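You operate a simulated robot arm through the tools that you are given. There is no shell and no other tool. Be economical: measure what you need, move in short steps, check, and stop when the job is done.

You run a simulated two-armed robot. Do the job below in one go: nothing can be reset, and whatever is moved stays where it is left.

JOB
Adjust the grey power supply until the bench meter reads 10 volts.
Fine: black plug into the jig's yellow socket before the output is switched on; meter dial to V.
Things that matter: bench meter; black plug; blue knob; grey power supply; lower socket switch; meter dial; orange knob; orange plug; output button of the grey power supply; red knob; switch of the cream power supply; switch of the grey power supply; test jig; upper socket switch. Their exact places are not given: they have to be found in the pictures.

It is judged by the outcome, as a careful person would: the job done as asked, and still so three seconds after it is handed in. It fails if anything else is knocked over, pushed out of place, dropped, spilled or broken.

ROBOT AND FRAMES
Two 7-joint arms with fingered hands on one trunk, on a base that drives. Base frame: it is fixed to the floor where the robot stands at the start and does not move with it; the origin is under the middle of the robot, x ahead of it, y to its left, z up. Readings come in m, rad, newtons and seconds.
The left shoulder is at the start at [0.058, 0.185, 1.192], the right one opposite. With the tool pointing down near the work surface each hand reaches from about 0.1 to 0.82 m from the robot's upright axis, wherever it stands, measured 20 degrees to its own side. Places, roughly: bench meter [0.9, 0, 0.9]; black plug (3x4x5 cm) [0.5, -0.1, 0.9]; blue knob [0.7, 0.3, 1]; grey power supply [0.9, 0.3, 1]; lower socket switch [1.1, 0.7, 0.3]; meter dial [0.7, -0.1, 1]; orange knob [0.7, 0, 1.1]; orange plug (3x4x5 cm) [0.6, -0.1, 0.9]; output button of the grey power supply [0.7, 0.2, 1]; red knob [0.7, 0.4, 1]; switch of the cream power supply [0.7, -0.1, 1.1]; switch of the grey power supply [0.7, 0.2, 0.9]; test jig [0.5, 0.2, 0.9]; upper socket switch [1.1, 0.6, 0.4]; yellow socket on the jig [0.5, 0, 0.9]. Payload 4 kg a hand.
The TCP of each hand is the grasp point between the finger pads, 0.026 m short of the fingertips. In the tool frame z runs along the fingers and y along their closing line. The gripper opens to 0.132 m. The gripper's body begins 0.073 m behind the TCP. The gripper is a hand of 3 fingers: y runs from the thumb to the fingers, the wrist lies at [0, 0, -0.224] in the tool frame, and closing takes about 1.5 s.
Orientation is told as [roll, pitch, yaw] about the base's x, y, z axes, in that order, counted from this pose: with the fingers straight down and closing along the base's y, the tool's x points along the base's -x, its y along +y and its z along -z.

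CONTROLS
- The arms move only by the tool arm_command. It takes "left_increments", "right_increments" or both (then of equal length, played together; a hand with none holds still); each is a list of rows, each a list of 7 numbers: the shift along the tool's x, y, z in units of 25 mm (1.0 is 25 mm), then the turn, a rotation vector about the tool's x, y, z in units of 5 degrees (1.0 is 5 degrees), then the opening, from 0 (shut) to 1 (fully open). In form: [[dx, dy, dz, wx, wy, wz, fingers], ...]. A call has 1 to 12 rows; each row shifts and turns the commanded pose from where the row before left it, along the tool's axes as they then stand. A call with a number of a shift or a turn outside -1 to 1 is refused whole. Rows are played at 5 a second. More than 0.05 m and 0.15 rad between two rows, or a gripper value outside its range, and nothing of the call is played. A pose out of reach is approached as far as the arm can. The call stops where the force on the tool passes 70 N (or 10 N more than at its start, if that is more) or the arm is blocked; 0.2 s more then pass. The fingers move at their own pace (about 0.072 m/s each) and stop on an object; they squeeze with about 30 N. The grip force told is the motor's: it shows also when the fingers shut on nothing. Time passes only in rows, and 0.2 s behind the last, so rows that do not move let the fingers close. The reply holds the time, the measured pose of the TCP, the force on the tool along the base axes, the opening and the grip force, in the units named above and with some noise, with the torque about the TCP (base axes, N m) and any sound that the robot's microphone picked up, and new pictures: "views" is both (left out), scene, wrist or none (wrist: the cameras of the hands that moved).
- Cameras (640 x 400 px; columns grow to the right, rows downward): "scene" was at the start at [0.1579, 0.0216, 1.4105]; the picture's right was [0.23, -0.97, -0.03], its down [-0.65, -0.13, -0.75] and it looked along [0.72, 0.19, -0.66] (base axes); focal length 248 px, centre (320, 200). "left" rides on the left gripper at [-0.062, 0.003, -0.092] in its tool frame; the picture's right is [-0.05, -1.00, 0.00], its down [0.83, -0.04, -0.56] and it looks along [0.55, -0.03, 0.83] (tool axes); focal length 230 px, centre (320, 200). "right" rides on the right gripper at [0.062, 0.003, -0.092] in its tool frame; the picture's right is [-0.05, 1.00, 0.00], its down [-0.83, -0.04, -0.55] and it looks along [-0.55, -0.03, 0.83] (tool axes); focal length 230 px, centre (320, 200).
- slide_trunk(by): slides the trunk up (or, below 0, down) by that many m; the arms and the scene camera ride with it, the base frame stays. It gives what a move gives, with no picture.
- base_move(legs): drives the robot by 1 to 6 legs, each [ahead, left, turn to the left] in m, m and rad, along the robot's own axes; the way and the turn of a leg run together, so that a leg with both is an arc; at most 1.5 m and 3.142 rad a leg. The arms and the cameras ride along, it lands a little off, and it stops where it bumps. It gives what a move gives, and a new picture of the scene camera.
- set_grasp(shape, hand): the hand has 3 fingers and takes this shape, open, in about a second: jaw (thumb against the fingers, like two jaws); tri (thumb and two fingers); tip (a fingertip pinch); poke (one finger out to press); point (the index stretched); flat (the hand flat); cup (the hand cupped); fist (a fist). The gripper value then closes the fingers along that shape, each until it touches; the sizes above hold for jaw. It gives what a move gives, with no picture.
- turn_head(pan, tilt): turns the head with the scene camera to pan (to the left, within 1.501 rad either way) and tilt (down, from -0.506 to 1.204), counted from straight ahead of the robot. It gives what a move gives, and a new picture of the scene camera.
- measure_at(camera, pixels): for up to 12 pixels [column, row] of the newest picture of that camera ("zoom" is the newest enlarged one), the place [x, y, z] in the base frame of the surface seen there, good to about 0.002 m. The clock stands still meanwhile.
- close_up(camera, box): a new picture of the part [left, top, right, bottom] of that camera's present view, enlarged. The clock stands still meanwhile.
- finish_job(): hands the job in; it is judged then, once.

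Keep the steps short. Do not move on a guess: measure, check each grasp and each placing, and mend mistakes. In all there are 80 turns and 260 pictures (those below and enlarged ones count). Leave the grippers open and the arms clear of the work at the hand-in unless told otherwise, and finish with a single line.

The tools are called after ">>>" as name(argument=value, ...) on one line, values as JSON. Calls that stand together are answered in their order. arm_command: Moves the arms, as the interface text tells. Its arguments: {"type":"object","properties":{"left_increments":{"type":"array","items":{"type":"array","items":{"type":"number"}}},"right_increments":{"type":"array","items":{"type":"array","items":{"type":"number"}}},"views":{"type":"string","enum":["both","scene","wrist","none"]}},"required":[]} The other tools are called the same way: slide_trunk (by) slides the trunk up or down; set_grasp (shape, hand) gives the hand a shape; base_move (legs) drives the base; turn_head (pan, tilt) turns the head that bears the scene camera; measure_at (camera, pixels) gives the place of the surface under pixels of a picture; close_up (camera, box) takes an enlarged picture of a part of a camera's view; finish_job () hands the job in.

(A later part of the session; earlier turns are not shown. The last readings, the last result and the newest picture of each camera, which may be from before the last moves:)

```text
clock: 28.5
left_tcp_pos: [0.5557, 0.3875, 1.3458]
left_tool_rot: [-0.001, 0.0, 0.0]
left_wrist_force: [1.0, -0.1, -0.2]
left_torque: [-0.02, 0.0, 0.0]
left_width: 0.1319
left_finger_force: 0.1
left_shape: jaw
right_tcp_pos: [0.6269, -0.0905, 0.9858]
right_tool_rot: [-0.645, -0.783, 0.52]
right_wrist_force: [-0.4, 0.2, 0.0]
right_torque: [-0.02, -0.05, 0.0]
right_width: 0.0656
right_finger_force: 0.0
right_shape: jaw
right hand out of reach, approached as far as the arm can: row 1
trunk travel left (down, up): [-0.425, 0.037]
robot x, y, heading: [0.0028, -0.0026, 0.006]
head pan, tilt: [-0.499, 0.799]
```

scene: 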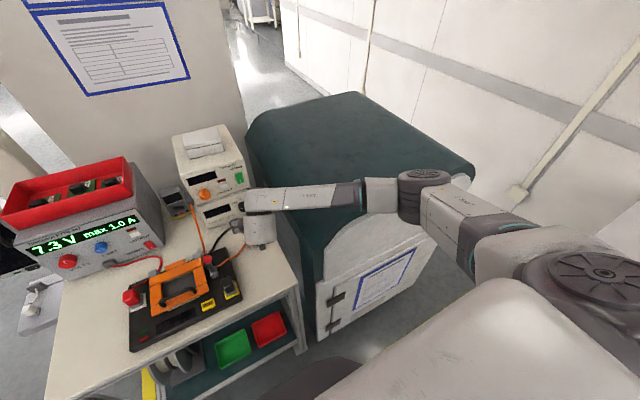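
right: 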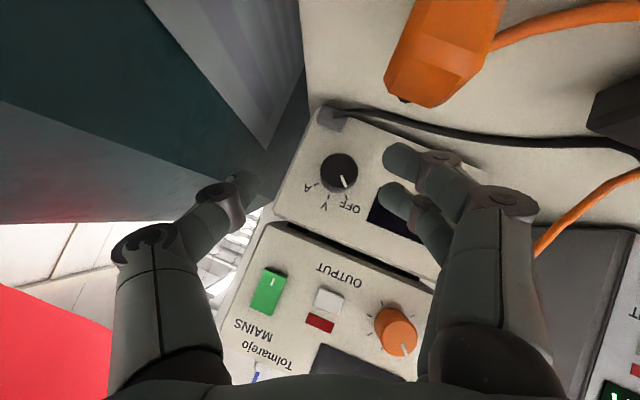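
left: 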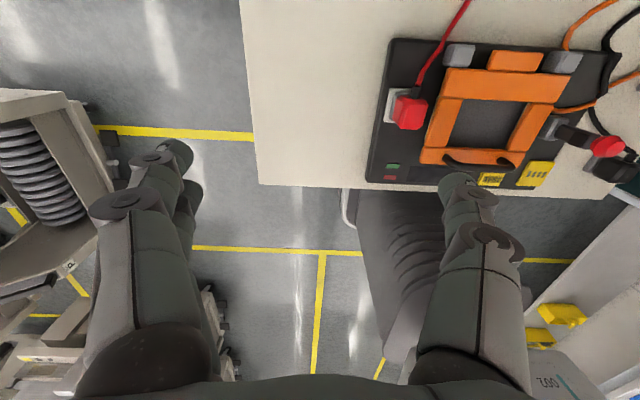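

The pose is good (fingers about 38° below horizontal). I'll move in about 75% of the way, with the fingers straddling the dial, then check.

>>> arm_command(right_increments=[[-0.28, 0.31, 0.6, 0, 0, 0, 0.5], [-0.28, 0.32, 0.6, 0, 0, 0, 0.5], [-0.28, 0, 0.6, 0, 0, 0, 0.5], [-0.1, 0, 0.4, 0, 0, 0, 0.5], [0, 0, 0, 0, 0, 0, 0.5]], views="wrist")

```text
clock: 29.7
left_tcp_pos: [0.556, 0.3873, 1.3445]
left_tool_rot: [0.001, 0.0, 0.0]
left_wrist_force: [-0.7, -0.6, -0.4]
left_torque: [0.01, -0.03, -0.03]
left_width: 0.1319
left_finger_force: 0.1
left_shape: jaw
right_tcp_pos: [0.6847, -0.0795, 0.9652]
right_tool_rot: [-0.643, -0.782, 0.519]
right_wrist_force: [-0.8, -0.2, 0.5]
right_torque: [0.02, -0.01, 0.0]
right_width: 0.0654
right_finger_force: 0.1
right_shape: jaw
trunk travel left (down, up): [-0.425, 0.037]
robot x, y, heading: [0.0039, 0.0018, -0.001]
head pan, tilt: [-0.499, 0.799]
```

right: 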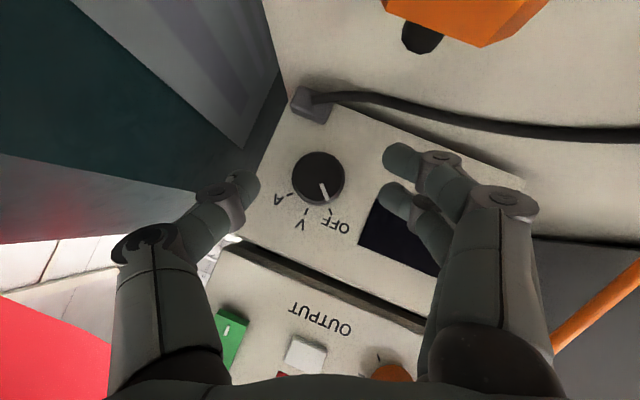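

The dial sits centred between the fingers. I'll go the last 18 mm and close gently.

>>> arm_command(right_increments=[[-0.06, -0.03, 0.36, 0, 0, 0, 0.5], [-0.06, -0.03, 0.37, 0, 0, 0, 0.5], [0, 0, 0, 0, 0, 0, 0.5], [0, 0, 0, 0, 0, 0, 0.3], [0, 0, 0, 0, 0, 0, 0.2], [0, 0, 0, 0, 0, 0, 0], [0, 0, 0, 0, 0, 0, 0], [0, 0, 0, 0, 0, 0, 0]], views="wrist")

```text
clock: 31.5
left_tcp_pos: [0.5565, 0.386, 1.3453]
left_tool_rot: [0.001, 0.0, -0.001]
left_wrist_force: [-0.5, -0.8, 0.2]
left_torque: [0.02, -0.01, 0.02]
left_width: 0.1319
left_finger_force: 0.1
left_shape: jaw
right_tcp_pos: [0.7016, -0.0864, 0.9556]
right_tool_rot: [-0.643, -0.778, 0.517]
right_wrist_force: [-0.6, -4.2, -5.2]
right_torque: [-0.01, 0.08, -0.05]
right_width: 0.0185
right_finger_force: 29.8
right_shape: jaw
trunk travel left (down, up): [-0.425, 0.037]
robot x, y, heading: [-0.0004, 0.0017, 0.0]
head pan, tilt: [-0.499, 0.799]
```

right: 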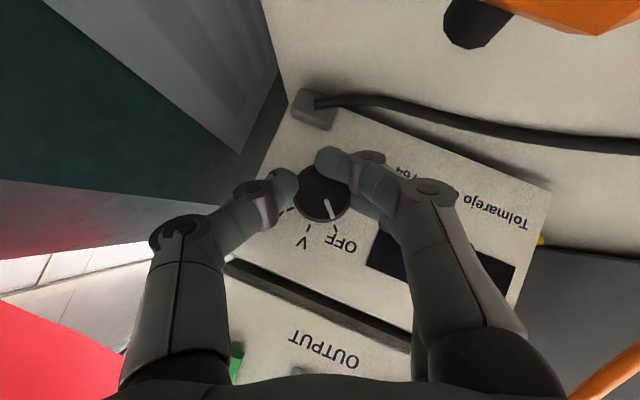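

The grip sits a bit low on the dial, with the lower finger around its underside. I'll open, shift about 7 mm upward (tool -x), and re-close.

>>> arm_command(right_increments=[[0, 0, 0, 0, 0, 0, 0.3], [0, 0, 0, 0, 0, 0, 0.45], [0, 0, 0, 0, 0, 0, 0.45], [-0.3, 0.05, 0, 0, 0, 0, 0.45], [0, 0, 0, 0, 0, 0, 0.45], [0, 0, 0, 0, 0, 0, 0.2], [0, 0, 0, 0, 0, 0, 0], [0, 0, 0, 0, 0, 0, 0], [0, 0, 0, 0, 0, 0, 0]], views="wrist")

```text
clock: 33.5
left_tcp_pos: [0.5553, 0.3874, 1.3451]
left_tool_rot: [-0.002, -0.001, -0.001]
left_wrist_force: [-0.2, -0.1, -0.1]
left_torque: [-0.02, 0.02, -0.02]
left_width: 0.132
left_finger_force: 0.1
left_shape: jaw
right_tcp_pos: [0.7047, -0.0807, 0.9617]
right_tool_rot: [-0.643, -0.78, 0.52]
right_wrist_force: [-3.0, -1.1, 0.3]
right_torque: [0.0, 0.37, 0.3]
right_width: 0.0246
right_finger_force: 29.6
right_shape: jaw
trunk travel left (down, up): [-0.425, 0.037]
robot x, y, heading: [-0.0015, -0.0001, 0.003]
head pan, tilt: [-0.499, 0.799]
```

right: 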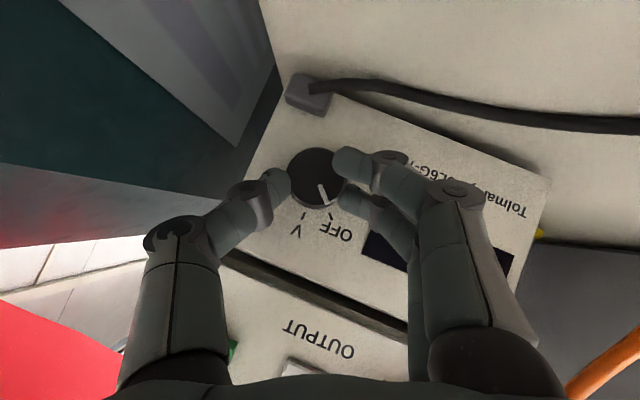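

Good three-point grip. I'll turn the hand 45° clockwise about the dial axis.

>>> arm_command(right_increments=[[0, -0.05, 0, -0.615, -0.03, 0.787, 0], [0, -0.05, 0, -0.615, -0.03, 0.787, 0], [0, -0.05, 0, -0.615, -0.03, 0.787, 0], [0, -0.05, 0, -0.615, -0.03, 0.787, 0], [0, -0.05, 0, -0.615, -0.03, 0.787, 0], [0, -0.05, 0, -0.615, -0.03, 0.787, 0], [0, -0.05, 0, -0.615, -0.03, 0.787, 0], [0, -0.05, 0, -0.615, -0.03, 0.787, 0], [0, -0.05, 0, -0.615, -0.03, 0.787, 0], [0, 0, 0, 0, 0, 0, 0], [0, 0, 0, 0, 0, 0, 0]], views="wrist")

>>> close_up(camera="right", box=[230, 100, 450, 260])

```text
clock: 35.9
left_tcp_pos: [0.5548, 0.3892, 1.3447]
left_tool_rot: [0.0, -0.001, -0.001]
left_wrist_force: [-0.2, -0.2, 0.1]
left_torque: [0.04, 0.01, 0.0]
left_width: 0.132
left_finger_force: 0.0
left_shape: jaw
right_tcp_pos: [0.7039, -0.0913, 0.9627]
right_tool_rot: [0.534, -0.843, -0.384]
right_wrist_force: [-9.0, 4.7, -3.6]
right_torque: [0.05, 0.1, 0.64]
right_width: 0.0243
right_finger_force: 30.3
right_shape: jaw
trunk travel left (down, up): [-0.425, 0.037]
robot x, y, heading: [0.0009, 0.0001, 0.0]
head pan, tilt: [-0.499, 0.799]
```

right: 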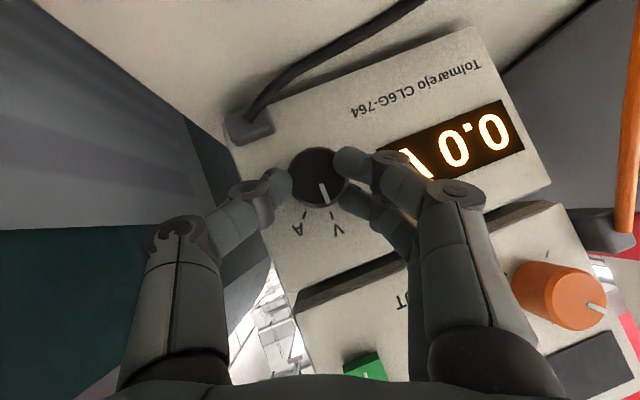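

```text
2.50 times, centred on (340, 180) of right
```

zoom: 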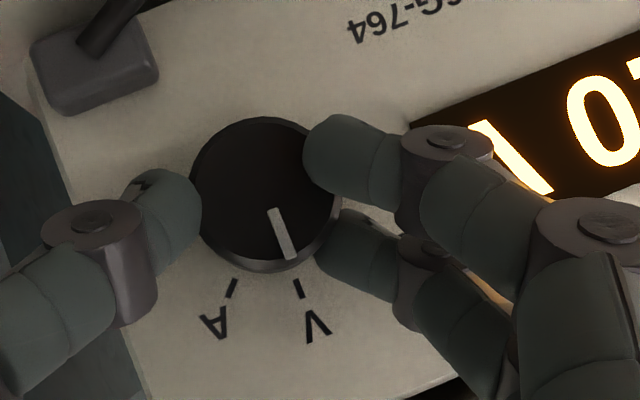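

The dial points at V and the meter lights "0.0". I'll open and back away along the hand's axis.

>>> arm_command(right_increments=[[0, 0, 0, 0, 0, 0, 0.25], [0, 0, 0, 0, 0, 0, 0.45], [0, 0, 0, 0, 0, 0, 0.45], [0, 0, -0.6, 0, 0, 0, 0.45], [0, 0, -0.9, 0, 0, 0, 0.45], [0, 0, -0.9, 0, 0, 0, 0.45], [0, 0, -0.9, 0, 0, 0, 0.45], [0, 0, -0.9, 0, 0, 0, 0.45], [0, 0, -0.9, 0, 0, 0, 0.45], [0, 0, 0, 0, 0, 0, 0.45]], views="wrist")

>>> turn_head(pan=0.15, tilt=0.65)

```text
clock: 38.1
left_tcp_pos: [0.5564, 0.3875, 1.3443]
left_tool_rot: [-0.001, -0.001, 0.0]
left_wrist_force: [-0.4, 0.1, 1.0]
left_torque: [0.0, -0.02, -0.03]
left_width: 0.1318
left_finger_force: 0.0
left_shape: jaw
right_tcp_pos: [0.6051, -0.1232, 1.0357]
right_tool_rot: [0.536, -0.844, -0.386]
right_wrist_force: [-0.2, -0.1, 0.0]
right_torque: [-0.03, 0.03, 0.01]
right_width: 0.0589
right_finger_force: 0.1
right_shape: jaw
trunk travel left (down, up): [-0.425, 0.037]
robot x, y, heading: [-0.0019, 0.0014, -0.0]
head pan, tilt: [-0.499, 0.799]
```

right: 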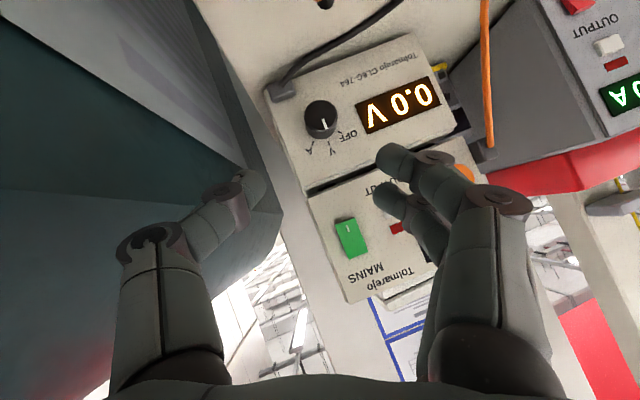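

```text
clock: 39.1
left_tcp_pos: [0.5552, 0.3874, 1.345]
left_tool_rot: [0.0, -0.001, 0.0]
left_wrist_force: [0.4, 0.6, -0.2]
left_torque: [0.0, 0.04, -0.01]
left_width: 0.1316
left_finger_force: 0.0
left_shape: jaw
right_tcp_pos: [0.6068, -0.1227, 1.0363]
right_tool_rot: [0.536, -0.843, -0.387]
right_wrist_force: [0.4, 0.2, -0.2]
right_torque: [0.02, -0.01, 0.01]
right_width: 0.0586
right_finger_force: 0.1
right_shape: jaw
trunk travel left (down, up): [-0.425, 0.037]
robot x, y, heading: [-0.0018, -0.0019, -0.001]
head pan, tilt: [0.15, 0.649]
```

scene: 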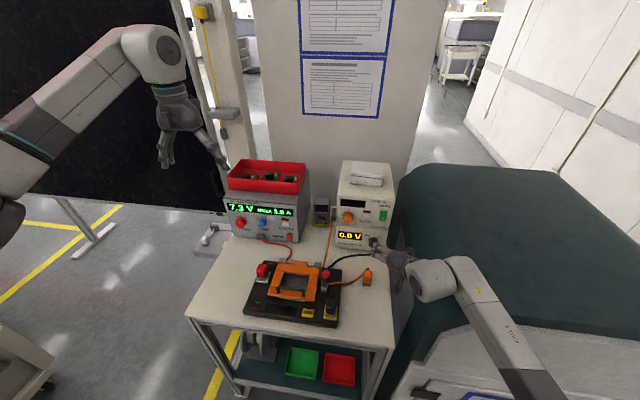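

The meter reads 0.0 V and is visible in the scene. The right hand is clear at (0.606, -0.123, 1.036) and stays there. Next I'll set the left hand to poke for the OUTPUT button, and measure the grey supply's panel.

>>> set_grasp(hand="left", shape="poke")

>>> close_up(camera="scene", box=[215, 185, 315, 248])

>>> arm_command(left_increments=[[0, -0.3, 0, 0, -1, 0, 1], [0, -0.3, 0, 0, -1, 0, 1], [0, -0.3, 0, 0, -1, 0, 1], [0, -0.3, 0, 0, -1, 0, 1], [0, -0.3, 0, 0, -1, 0, 1], [0, -0.3, 0, 0, -1, 0, 1], [0, -0.3, 0, 0, -1, 0, 1], [0, -0.3, 0, 0, -1, 0, 1], [0, -0.3, 0, 0, -1, 0, 1], [0, -0.3, 0, 0, -1, 0, 1], [0, -0.3, 0, 0, -1, 0, 1], [0, 0, 0, 0, 0, 0, 1]], views="both")

```text
clock: 40.0
left_tcp_pos: [0.5564, 0.3877, 1.3463]
left_tool_rot: [-0.001, 0.0, -0.001]
left_wrist_force: [0.6, 0.4, 1.1]
left_torque: [0.0, -0.01, 0.01]
left_width: 0.0001
left_finger_force: 0.0
left_shape: poke
right_tcp_pos: [0.6057, -0.1223, 1.0356]
right_tool_rot: [0.536, -0.844, -0.385]
right_wrist_force: [-0.6, -0.3, 0.6]
right_torque: [0.0, 0.0, 0.01]
right_width: 0.0589
right_finger_force: 0.1
right_shape: jaw
trunk travel left (down, up): [-0.425, 0.037]
robot x, y, heading: [-0.0013, -0.0016, 0.001]
head pan, tilt: [0.15, 0.649]
```

```text
6.35 times, centred on (265, 216) of scene
```

zoom: 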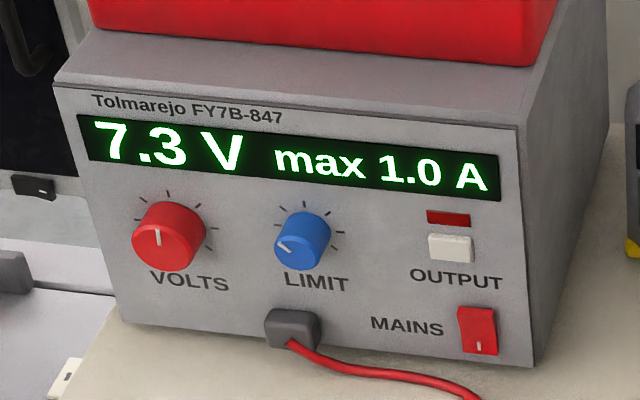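

```text
clock: 42.6
left_tcp_pos: [0.5559, 0.305, 1.3463]
left_tool_rot: [0.0, -0.96, 0.001]
left_wrist_force: [-0.2, -0.8, 0.4]
left_torque: [0.01, 0.02, -0.02]
left_width: 0.0
left_finger_force: 0.1
left_shape: poke
right_tcp_pos: [0.6052, -0.123, 1.0353]
right_tool_rot: [0.536, -0.843, -0.387]
right_wrist_force: [-0.5, -0.8, -0.3]
right_torque: [0.0, 0.0, 0.0]
right_width: 0.0588
right_finger_force: 0.1
right_shape: jaw
trunk travel left (down, up): [-0.425, 0.037]
robot x, y, heading: [0.0008, 0.0008, 0.0]
head pan, tilt: [0.15, 0.649]
```

scene: 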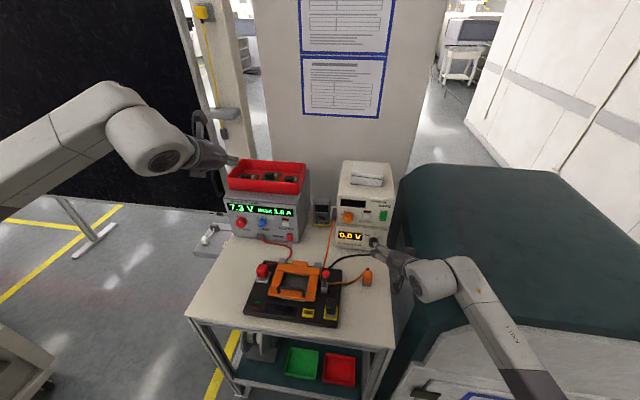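
left: 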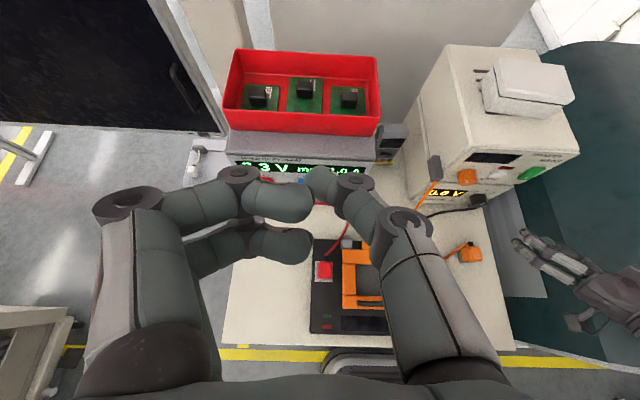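

The poke shape isn't clear from here, so I'll look closely at the left fingers.

>>> close_up(camera="left", box=[180, 130, 460, 290])

>>> close_up(camera="scene", box=[150, 110, 270, 230])

>>> measure_at(camera="left", pixels=[[318, 178], [325, 185], [300, 205], [270, 200], [300, 245], [345, 190]])

```text
2.29 times, centred on (320, 210) of left
```

zoom: 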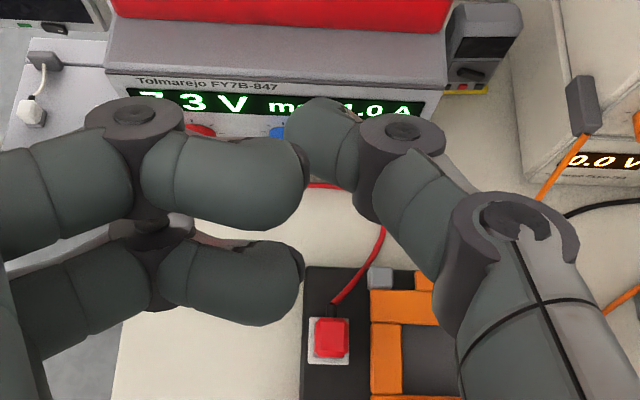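

```text
3.33 times, centred on (210, 170) of scene
```

zoom: 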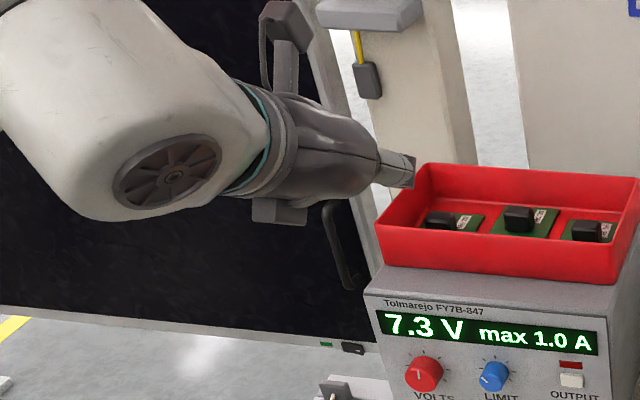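

```text
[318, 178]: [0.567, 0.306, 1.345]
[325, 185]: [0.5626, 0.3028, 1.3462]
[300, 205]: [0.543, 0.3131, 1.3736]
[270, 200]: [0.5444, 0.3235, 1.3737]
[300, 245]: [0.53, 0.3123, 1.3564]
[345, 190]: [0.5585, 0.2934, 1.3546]
```

In this shape the thumb leads, with its tip near the TCP line and the other fingers curled back. Next I'll measure the panel controls.

>>> close_up(camera="scene", box=[215, 185, 315, 248])

>>> measure_at(camera="scene", pixels=[[286, 224], [285, 222], [288, 226]])

```text
6.35 times, centred on (265, 216) of scene
```

zoom: 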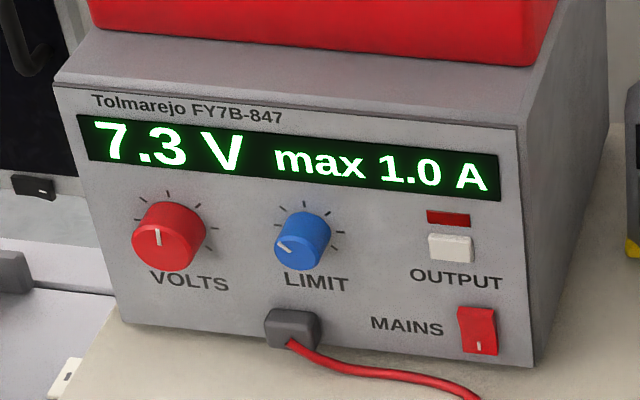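

```text
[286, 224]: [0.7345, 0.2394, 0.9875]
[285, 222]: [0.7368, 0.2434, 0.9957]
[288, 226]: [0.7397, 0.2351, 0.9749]
```

>>> measure_at(camera="zoom", pixels=[[450, 250], [434, 247], [468, 250], [450, 237], [450, 218], [163, 240], [138, 240], [190, 240], [160, 262], [167, 205], [225, 210], [485, 335]])

```text
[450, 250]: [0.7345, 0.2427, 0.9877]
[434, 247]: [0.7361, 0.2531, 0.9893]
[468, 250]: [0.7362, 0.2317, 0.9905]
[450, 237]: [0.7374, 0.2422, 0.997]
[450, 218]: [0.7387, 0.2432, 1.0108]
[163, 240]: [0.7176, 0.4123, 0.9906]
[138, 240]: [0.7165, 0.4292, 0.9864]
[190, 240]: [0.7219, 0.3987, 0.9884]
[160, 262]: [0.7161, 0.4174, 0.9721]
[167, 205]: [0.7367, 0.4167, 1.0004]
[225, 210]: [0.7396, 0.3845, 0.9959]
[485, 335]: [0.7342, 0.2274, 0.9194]
```

Button face is at (0.735, 0.2425, 0.988). I'll bring the left fingertip to about 55 mm in front of it.

>>> arm_command(left_increments=[[0.739, -0.208, 0.937, 0, 0, 0, 1], [0.739, -0.208, 0.937, 0, 0, 0, 1], [0.739, -0.208, 0.937, 0, 0, 0, 1], [0.739, -0.208, 0.937, 0, 0, 0, 1], [0.739, -0.208, 0.937, 0, 0, 0, 1], [0.739, -0.208, 0.937, 0, 0, 0, 1], [0.739, -0.208, 0.937, 0, 0, 0, 1], [0.739, -0.208, 0.937, 0, 0, 0, 1], [0.739, -0.208, 0.937, 0, 0, 0, 1], [0.739, -0.208, 0.937, 0, 0, 0, 1], [0.739, -0.208, 0.937, 0, 0, 0, 1], [0.739, -0.208, 0.937, 0, 0, 0, 1]], views="both")

>>> close_up(camera="left", box=[220, 100, 420, 240])

```text
clock: 45.2
left_tcp_pos: [0.6621, 0.2417, 1.0004]
left_tool_rot: [-0.006, -0.96, 0.008]
left_wrist_force: [-0.4, 0.9, -1.1]
left_torque: [-0.08, -0.19, 0.0]
left_width: 0.0002
left_finger_force: 0.0
left_shape: poke
right_tcp_pos: [0.6072, -0.1239, 1.0347]
right_tool_rot: [0.536, -0.843, -0.384]
right_wrist_force: [0.8, -0.6, -0.6]
right_torque: [0.0, -0.02, 0.01]
right_width: 0.0585
right_finger_force: 0.1
right_shape: jaw
trunk travel left (down, up): [-0.425, 0.037]
robot x, y, heading: [0.0027, -0.0018, 0.0]
head pan, tilt: [0.15, 0.649]
```

scene: 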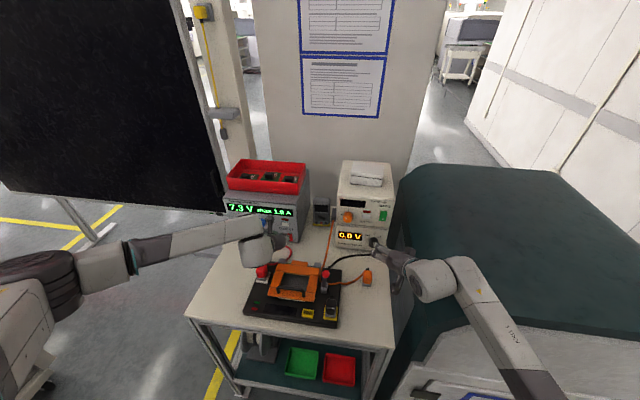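
left: 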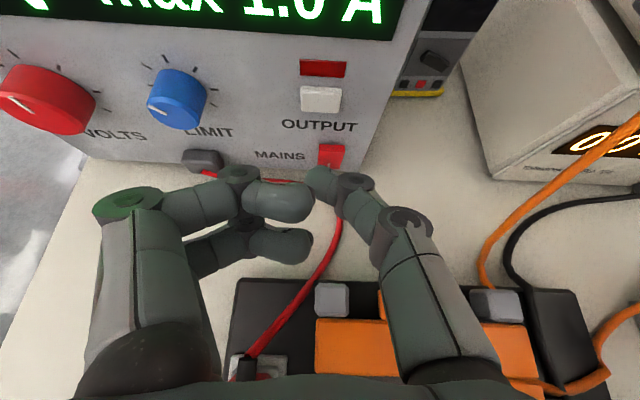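

```text
2.86 times, centred on (320, 170) of left
```

zoom: 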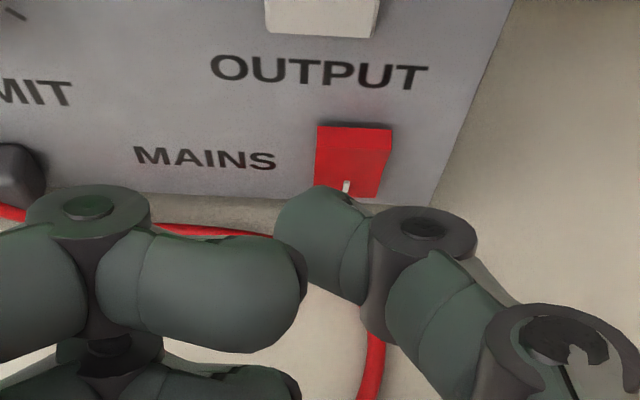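

I'll measure the fingertip itself.

>>> measure_at(camera="zoom", pixels=[[320, 194], [300, 200], [335, 200], [290, 225], [320, 230], [345, 215]])

>>> close_up(camera="scene", box=[215, 185, 315, 285])

```text
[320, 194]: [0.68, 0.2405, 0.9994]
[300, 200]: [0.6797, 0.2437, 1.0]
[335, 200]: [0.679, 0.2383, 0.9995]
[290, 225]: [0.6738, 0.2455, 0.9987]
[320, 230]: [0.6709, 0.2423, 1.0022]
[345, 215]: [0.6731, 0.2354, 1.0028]
```

```text
4.00 times, centred on (265, 235) of scene
```

zoom: 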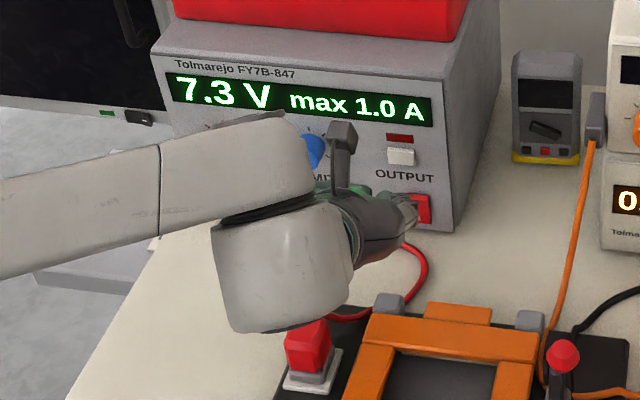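

The fingertip is at about (0.683, 0.241, 0.987), level with the button. I'll advance straight along +x: 44 mm first, then small presses.

>>> arm_command(left_increments=[[-0.25, 0.02, 0.3, 0, 0, 0, 1], [-0.252, 0.02, 0.36, 0, 0, 0, 1], [-0.252, 0, 0.36, 0, 0, 0, 1], [-0.252, 0, 0.36, 0, 0, 0, 1], [0, 0, 0, 0, 0, 0, 1]], views="both")

>>> close_up(camera="left", box=[220, 90, 420, 230])

```text
clock: 46.5
left_tcp_pos: [0.7013, 0.2427, 1.0034]
left_tool_rot: [0.001, -0.961, 0.001]
left_wrist_force: [-0.4, -0.6, -0.3]
left_torque: [-0.01, -0.02, -0.02]
left_width: 0.0001
left_finger_force: 0.1
left_shape: poke
right_tcp_pos: [0.6062, -0.1219, 1.0358]
right_tool_rot: [0.537, -0.843, -0.387]
right_wrist_force: [0.1, 0.0, 0.2]
right_torque: [0.0, 0.02, -0.03]
right_width: 0.0588
right_finger_force: 0.1
right_shape: jaw
trunk travel left (down, up): [-0.425, 0.037]
robot x, y, heading: [0.0027, -0.0056, -0.001]
head pan, tilt: [0.15, 0.649]
```

scene: 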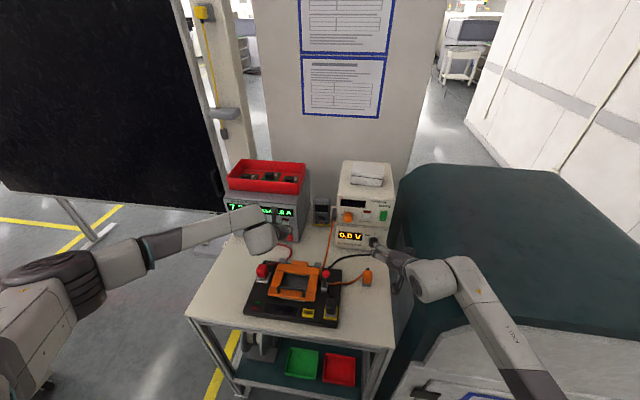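
left: 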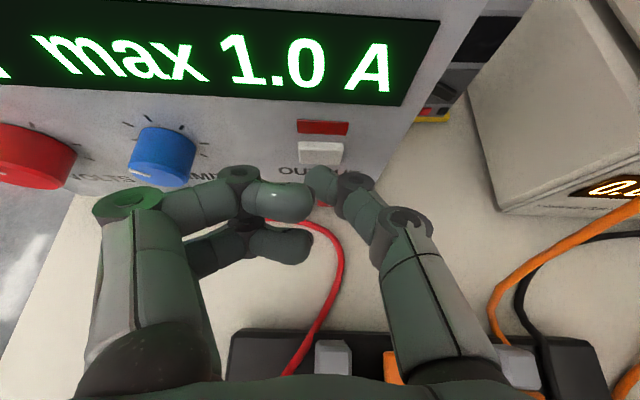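

```text
2.86 times, centred on (320, 160) of left
```

zoom: 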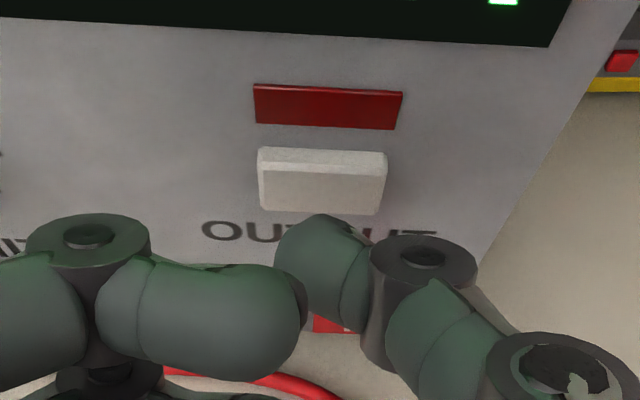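

It's on course, about 12 mm to go. I'll advance in small steps until it clicks.

>>> arm_command(left_increments=[[-0.115, 0, 0.164, 0, 0, 0, 1], [-0.115, 0, 0.164, 0, 0, 0, 1], [-0.06, 0, 0.08, 0, 0, 0, 1], [-0.06, 0, 0.08, 0, 0, 0, 1], [-0.05, 0, 0.06, 0, 0, 0, 1], [0, 0, 0, 0, 0, 0, 1]], views="wrist")

```text
clock: 47.9
left_tcp_pos: [0.7148, 0.2437, 1.0046]
left_tool_rot: [0.0, -0.957, 0.0]
left_wrist_force: [-17.5, -2.7, -1.6]
left_torque: [-0.03, 0.31, -0.04]
left_width: 0.0
left_finger_force: 0.0
left_shape: poke
right_tcp_pos: [0.6033, -0.1231, 1.0373]
right_tool_rot: [0.536, -0.845, -0.386]
right_wrist_force: [-0.4, 0.5, -0.1]
right_torque: [-0.03, 0.04, 0.02]
right_width: 0.0589
right_finger_force: 0.1
right_shape: jaw
trunk travel left (down, up): [-0.425, 0.037]
robot x, y, heading: [-0.0028, 0.002, -0.003]
head pan, tilt: [0.15, 0.649]
heard: click
```

left: 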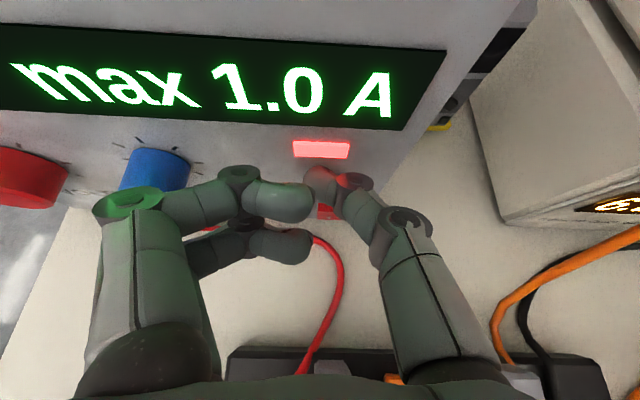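

It clicked and the output lamp is lit. I'll back off about 80 mm and check the meter.

>>> arm_command(left_increments=[[0.3, 0, -0.4, 0, 0, 0, 1], [0.46, 0, -0.65, 0, 0, 0, 1], [0.46, 0, -0.65, 0, 0, 0, 1], [0.46, 0, -0.65, 0, 0, 0, 1], [0, 0, -0.5, 0, 0, 0, 1]], views="both")

>>> close_up(camera="scene", box=[210, 180, 400, 290])

>>> set_grasp(hand="left", shape="jaw")

```text
clock: 49.0
left_tcp_pos: [0.6348, 0.2432, 1.0101]
left_tool_rot: [0.002, -0.96, 0.003]
left_wrist_force: [-0.1, 0.5, 0.8]
left_torque: [0.01, -0.03, -0.01]
left_width: 0.0
left_finger_force: 0.1
left_shape: poke
left hand out of reach, approached as far as the arm can: row 4
right_tcp_pos: [0.605, -0.1225, 1.0363]
right_tool_rot: [0.535, -0.844, -0.385]
right_wrist_force: [-0.1, -0.9, 0.4]
right_torque: [0.02, 0.01, -0.03]
right_width: 0.0588
right_finger_force: 0.0
right_shape: jaw
trunk travel left (down, up): [-0.425, 0.037]
robot x, y, heading: [0.0004, -0.0009, -0.005]
head pan, tilt: [0.15, 0.649]
```

scene: 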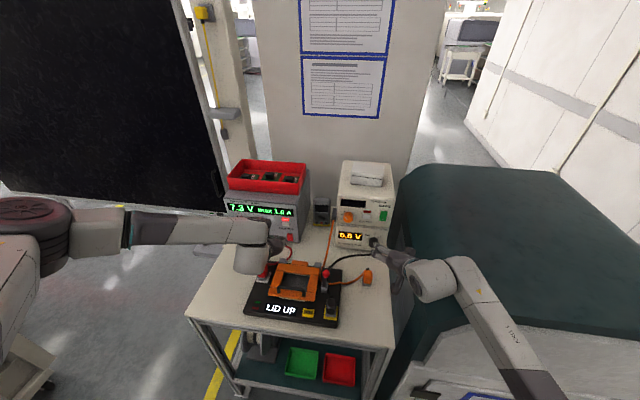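
left: 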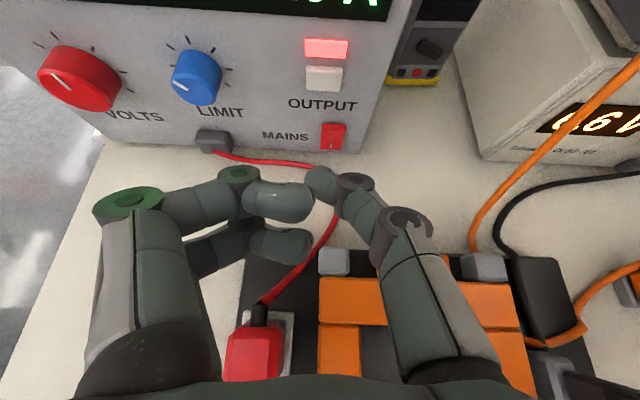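

```text
3.37 times, centred on (305, 235) of scene
```

zoom: 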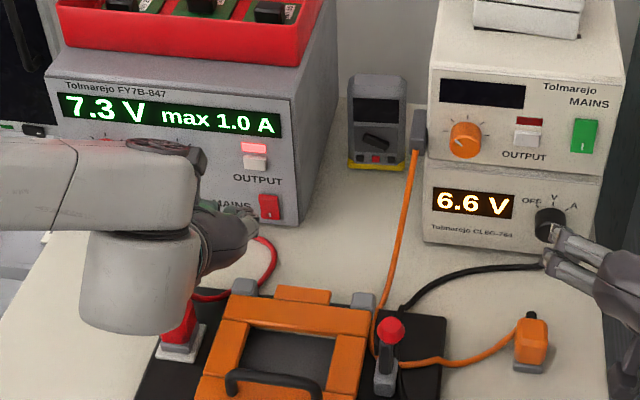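

```text
clock: 50.0
left_tcp_pos: [0.6352, 0.2429, 1.0087]
left_tool_rot: [0.001, -0.958, 0.0]
left_wrist_force: [0.8, 0.2, -0.6]
left_torque: [-0.02, -0.04, 0.03]
left_width: 0.1319
left_finger_force: 0.0
left_shape: jaw
right_tcp_pos: [0.6055, -0.1215, 1.0354]
right_tool_rot: [0.536, -0.843, -0.385]
right_wrist_force: [0.9, 0.2, 0.0]
right_torque: [0.01, 0.01, -0.01]
right_width: 0.0588
right_finger_force: 0.0
right_shape: jaw
trunk travel left (down, up): [-0.425, 0.037]
robot x, y, heading: [0.0017, 0.0011, 0.001]
head pan, tilt: [0.15, 0.649]
```

The meter reads 6.6 V while the supply is set to 7.3 V, so the knob must be turned up with the meter as the guide. I'll measure the VOLTS knob from the left wrist camera.

>>> close_up(camera="left", box=[10, 20, 210, 145])

```text
3.20 times, centred on (110, 82) of left
```

zoom: 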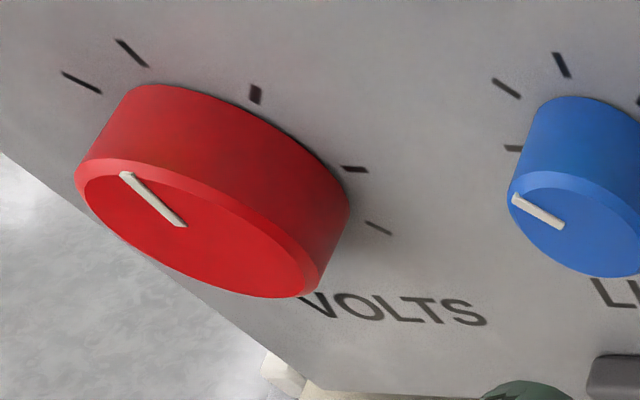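

>>> measure_at(camera="zoom", pixels=[[183, 225], [123, 175], [205, 235], [95, 195], [300, 285], [150, 172], [255, 95], [355, 170], [80, 83], [130, 52], [378, 228], [225, 130]])

```text
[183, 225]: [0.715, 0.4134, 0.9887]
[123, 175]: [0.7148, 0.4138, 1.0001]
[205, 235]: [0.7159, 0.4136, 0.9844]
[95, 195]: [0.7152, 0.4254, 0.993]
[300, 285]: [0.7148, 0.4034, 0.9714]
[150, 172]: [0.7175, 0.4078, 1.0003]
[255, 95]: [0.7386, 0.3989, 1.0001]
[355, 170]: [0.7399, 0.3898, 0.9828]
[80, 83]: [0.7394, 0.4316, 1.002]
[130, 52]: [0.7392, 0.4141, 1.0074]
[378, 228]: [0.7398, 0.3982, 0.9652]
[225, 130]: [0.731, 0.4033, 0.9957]
```

VOLTS knob: axis (y 0.414, z 0.983), front x=0.715, pointer straight up, travel ±135°. That means roughly 60–68° clockwise. I'll move the left hand sideways in front of it, with the jaw half open.

>>> arm_command(left_increments=[[-0.2, 0.8, 0, 0, 0, 0, 0.5], [-0.2, 0.9, 0, 0, 0, 0, 0.5], [-0.2, 0.9, 0, 0, 0, 0, 0.5], [-0.2, 0.9, 0, 0, 0, 0, 0.5], [0, 0.9, 0, 0, 0, 0, 0.5], [0, 0.9, 0, 0, 0, 0, 0.5], [0, 0.9, 0, 0, 0, 0, 0.5], [0, 0.9, 0, 0, 0, 0, 0.5], [0, 0.7, 0, 0, 0, 0, 0.5], [0, 0, 0, 0, 0, 0, 0.5]], views="both")

```text
clock: 52.1
left_tcp_pos: [0.6461, 0.439, 1.027]
left_tool_rot: [0.0, -0.96, 0.002]
left_wrist_force: [0.0, -0.2, 0.1]
left_torque: [-0.01, -0.02, -0.01]
left_width: 0.0666
left_finger_force: 0.0
left_shape: jaw
right_tcp_pos: [0.6059, -0.1233, 1.0348]
right_tool_rot: [0.536, -0.842, -0.386]
right_wrist_force: [0.7, -1.1, 0.1]
right_torque: [0.01, 0.01, 0.0]
right_width: 0.0588
right_finger_force: 0.1
right_shape: jaw
trunk travel left (down, up): [-0.425, 0.037]
robot x, y, heading: [-0.0, -0.0057, -0.001]
head pan, tilt: [0.15, 0.649]
```

scene: 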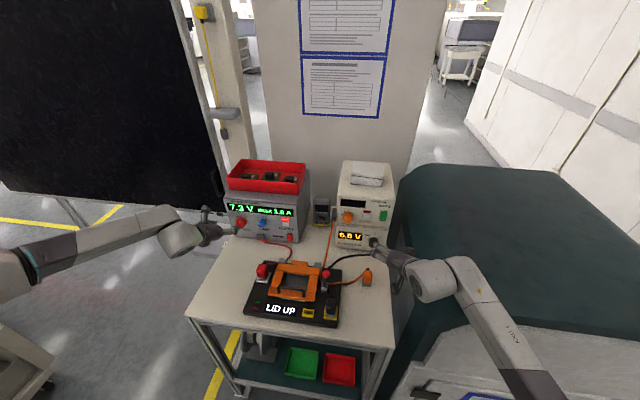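
left: 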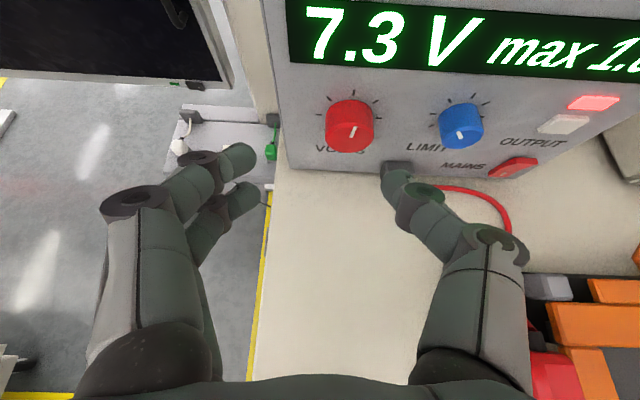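

I'll pre-roll the hand -35° about the knob axis.

>>> arm_command(left_increments=[[0, 0, 0, 0.574, 0, -0.819, 0.5], [0, 0, 0, 0.574, 0, -0.819, 0.5], [0, 0, 0, 0.574, 0, -0.819, 0.5], [0, 0, 0, 0.574, 0, -0.819, 0.5], [0, 0, 0, 0.574, 0, -0.819, 0.5], [0, 0, 0, 0.574, 0, -0.819, 0.5], [0, 0, 0, 0.574, 0, -0.819, 0.5], [0, 0, 0, 0, 0, 0, 0.5]], views="wrist")

```text
clock: 54.0
left_tcp_pos: [0.6462, 0.439, 1.0271]
left_tool_rot: [-0.884, -0.735, 0.687]
left_wrist_force: [0.4, -0.1, -0.2]
left_torque: [-0.02, -0.01, 0.0]
left_width: 0.0667
left_finger_force: 0.1
left_shape: jaw
right_tcp_pos: [0.6054, -0.1223, 1.0355]
right_tool_rot: [0.535, -0.842, -0.386]
right_wrist_force: [0.1, 0.2, 0.6]
right_torque: [-0.01, -0.05, -0.04]
right_width: 0.0588
right_finger_force: 0.1
right_shape: jaw
trunk travel left (down, up): [-0.425, 0.037]
robot x, y, heading: [0.0029, 0.0, 0.001]
head pan, tilt: [0.15, 0.649]
```

left: 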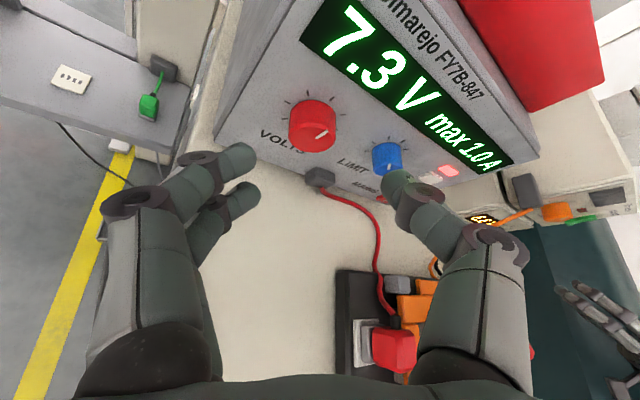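

Next I'll advance about 70% along the hand's axis and check.

>>> arm_command(left_increments=[[-0.08, 0.1, 0.5, 0, 0, 0, 0.5], [-0.076, 0.096, 0.5, 0, 0, 0, 0.5], [0, 0, 0.5, 0, 0, 0, 0.5], [0, 0, 0.4, 0, 0, 0, 0.5], [0, 0, 0, 0, 0, 0, 0.5]], views="wrist")

```text
clock: 55.1
left_tcp_pos: [0.6871, 0.4295, 1.0041]
left_tool_rot: [-0.884, -0.737, 0.686]
left_wrist_force: [0.5, 0.4, 0.6]
left_torque: [-0.01, -0.03, 0.01]
left_width: 0.0668
left_finger_force: 0.0
left_shape: jaw
right_tcp_pos: [0.6041, -0.1231, 1.0352]
right_tool_rot: [0.535, -0.843, -0.386]
right_wrist_force: [-0.3, 0.5, -0.1]
right_torque: [-0.01, 0.0, 0.03]
right_width: 0.0589
right_finger_force: 0.1
right_shape: jaw
trunk travel left (down, up): [-0.425, 0.037]
robot x, y, heading: [0.0027, 0.0007, 0.002]
head pan, tilt: [0.15, 0.649]
```

left: 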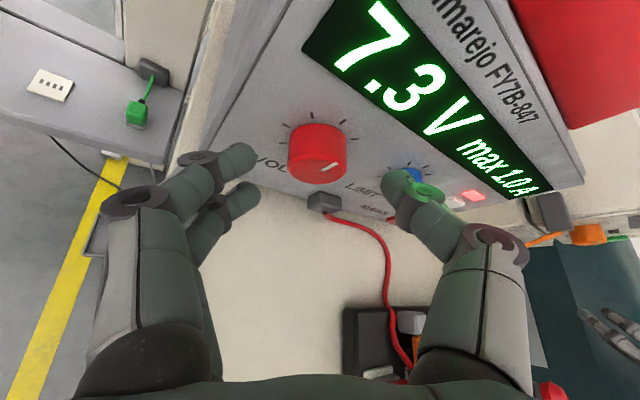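

The knob is centred between the fingers. I'll go the last 20 mm and close.

>>> arm_command(left_increments=[[0, 0, 0.4, 0, 0, 0, 0.5], [0, 0, 0.4, 0, 0, 0, 0.5], [0, 0, 0, 0, 0, 0, 0.5], [0, 0, 0, 0, 0, 0, 0.3], [0, 0, 0, 0, 0, 0, 0.15], [0, 0, 0, 0, 0, 0, 0], [0, 0, 0, 0, 0, 0, 0], [0, 0, 0, 0, 0, 0, 0]], views="wrist")

>>> close_up(camera="left", box=[220, 90, 420, 230])

```text
clock: 57.0
left_tcp_pos: [0.7028, 0.424, 0.9941]
left_tool_rot: [-0.884, -0.734, 0.688]
left_wrist_force: [-3.7, 0.6, 0.2]
left_torque: [0.05, 0.32, 0.25]
left_width: 0.0276
left_finger_force: 30.2
left_shape: jaw
right_tcp_pos: [0.6057, -0.1224, 1.0364]
right_tool_rot: [0.536, -0.844, -0.386]
right_wrist_force: [0.3, -0.5, 0.0]
right_torque: [0.04, 0.02, -0.01]
right_width: 0.0586
right_finger_force: 0.0
right_shape: jaw
trunk travel left (down, up): [-0.425, 0.037]
robot x, y, heading: [-0.0006, -0.0026, -0.002]
head pan, tilt: [0.15, 0.649]
```

left: 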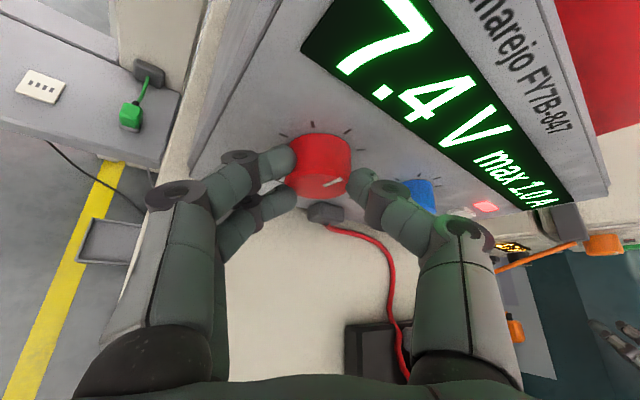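

```text
2.86 times, centred on (320, 160) of left
```

zoom: 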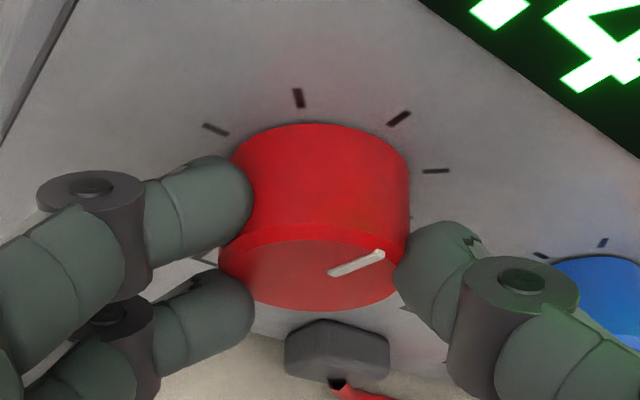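

Solid grip, and the knob was nudged to 7.4 V. I'll turn it 50° clockwise and read.

>>> arm_command(left_increments=[[0, -0.05, 0, -0.574, 0, 0.819, 0], [0, -0.05, 0, -0.574, 0, 0.819, 0], [0, -0.05, 0, -0.574, 0, 0.819, 0], [0, -0.05, 0, -0.574, 0, 0.819, 0], [0, -0.05, 0, -0.574, 0, 0.819, 0], [0, -0.05, 0, -0.574, 0, 0.819, 0], [0, -0.05, 0, -0.574, 0, 0.819, 0], [0, -0.05, 0, -0.574, 0, 0.819, 0], [0, -0.05, 0, -0.574, 0, 0.819, 0], [0, -0.05, 0, -0.574, 0, 0.819, 0], [0, 0, 0, 0, 0, 0, 0]], views="both")

>>> close_up(camera="scene", box=[200, 180, 400, 290])

```text
clock: 59.4
left_tcp_pos: [0.7034, 0.4129, 0.9962]
left_tool_rot: [0.437, -0.913, -0.351]
left_wrist_force: [-14.5, 0.1, -6.7]
left_torque: [-0.03, 0.28, 0.59]
left_width: 0.0272
left_finger_force: 29.8
left_shape: jaw
right_tcp_pos: [0.6042, -0.1219, 1.0366]
right_tool_rot: [0.537, -0.845, -0.386]
right_wrist_force: [-0.7, 0.1, 0.6]
right_torque: [-0.01, -0.01, -0.01]
right_width: 0.0587
right_finger_force: 0.2
right_shape: jaw
trunk travel left (down, up): [-0.425, 0.037]
robot x, y, heading: [0.0001, -0.0019, -0.002]
head pan, tilt: [0.15, 0.649]
```

scene: 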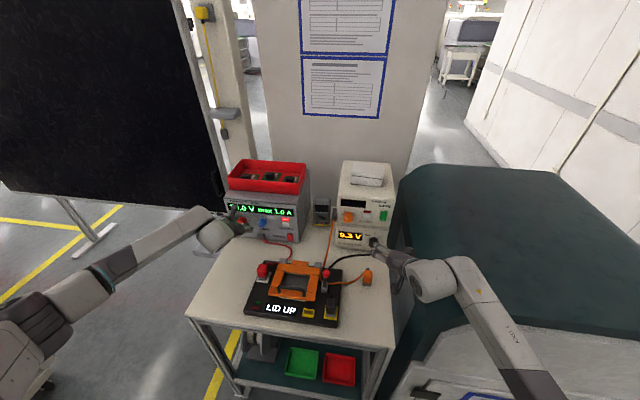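
left: 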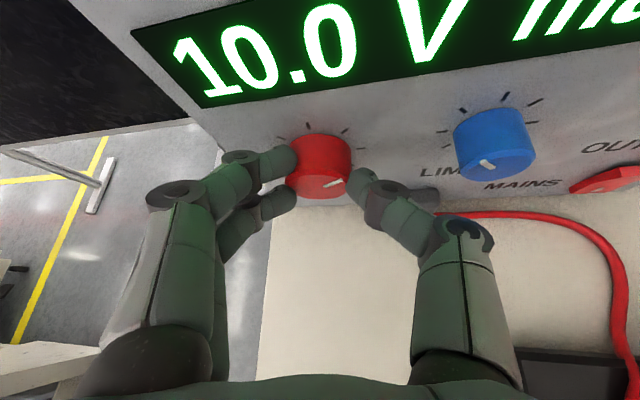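

```text
3.20 times, centred on (300, 235) of scene
```

zoom: 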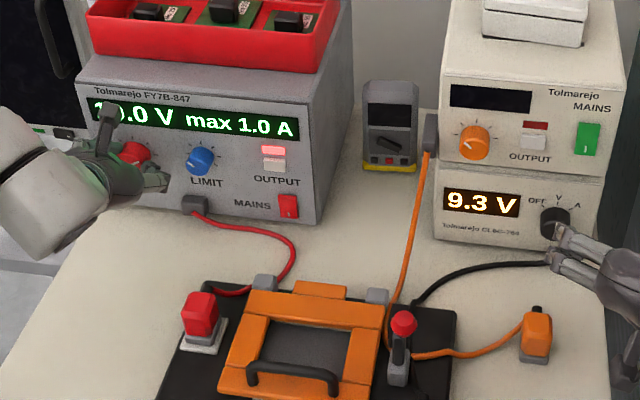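

Supply 10.0 V, meter 9.3 V, so about 0.052 V per degree. I need +0.7 V, about 13°, and will turn 12° more and check.

>>> arm_command(left_increments=[[0, -0.04, 0, -0.459, 0, 0.655, 0], [0, -0.04, 0, -0.459, 0, 0.655, 0], [0, -0.04, 0, -0.459, 0, 0.655, 0], [0, 0, 0, 0, 0, 0, 0], [0, 0, 0, 0, 0, 0, 0]], views="wrist")

>>> close_up(camera="scene", box=[200, 180, 400, 290])

```text
clock: 60.5
left_tcp_pos: [0.7037, 0.4099, 0.9954]
left_tool_rot: [0.54, -0.886, -0.432]
left_wrist_force: [-14.5, -1.5, -9.5]
left_torque: [-0.1, 0.26, 0.48]
left_width: 0.0274
left_finger_force: 29.7
left_shape: jaw
left hand out of reach, approached as far as the arm can: row 2, 3
right_tcp_pos: [0.6039, -0.1222, 1.0367]
right_tool_rot: [0.537, -0.844, -0.384]
right_wrist_force: [-1.0, -1.7, 0.2]
right_torque: [-0.02, -0.01, -0.01]
right_width: 0.0588
right_finger_force: 0.0
right_shape: jaw
trunk travel left (down, up): [-0.425, 0.037]
robot x, y, heading: [0.0016, 0.0008, -0.003]
head pan, tilt: [0.15, 0.649]
```

left: 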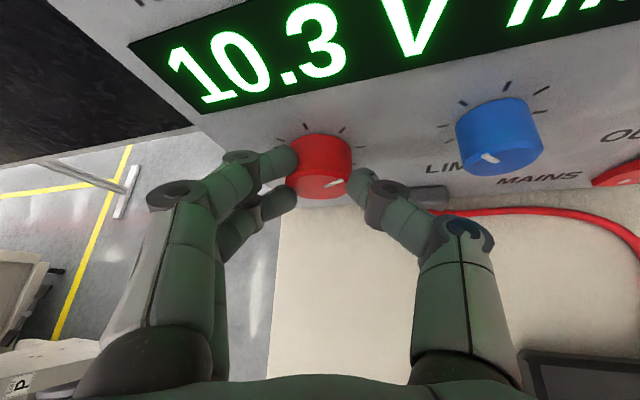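

```text
3.20 times, centred on (300, 235) of scene
```

zoom: 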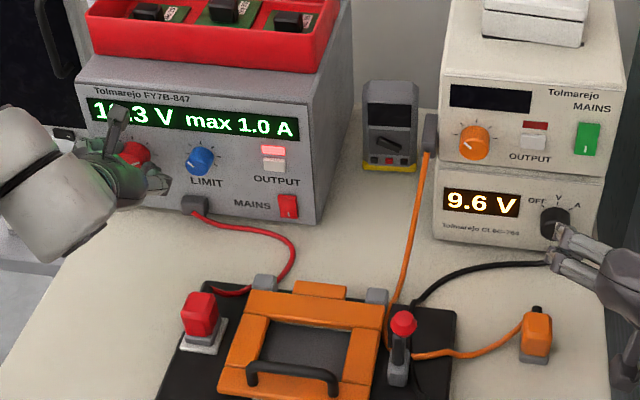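

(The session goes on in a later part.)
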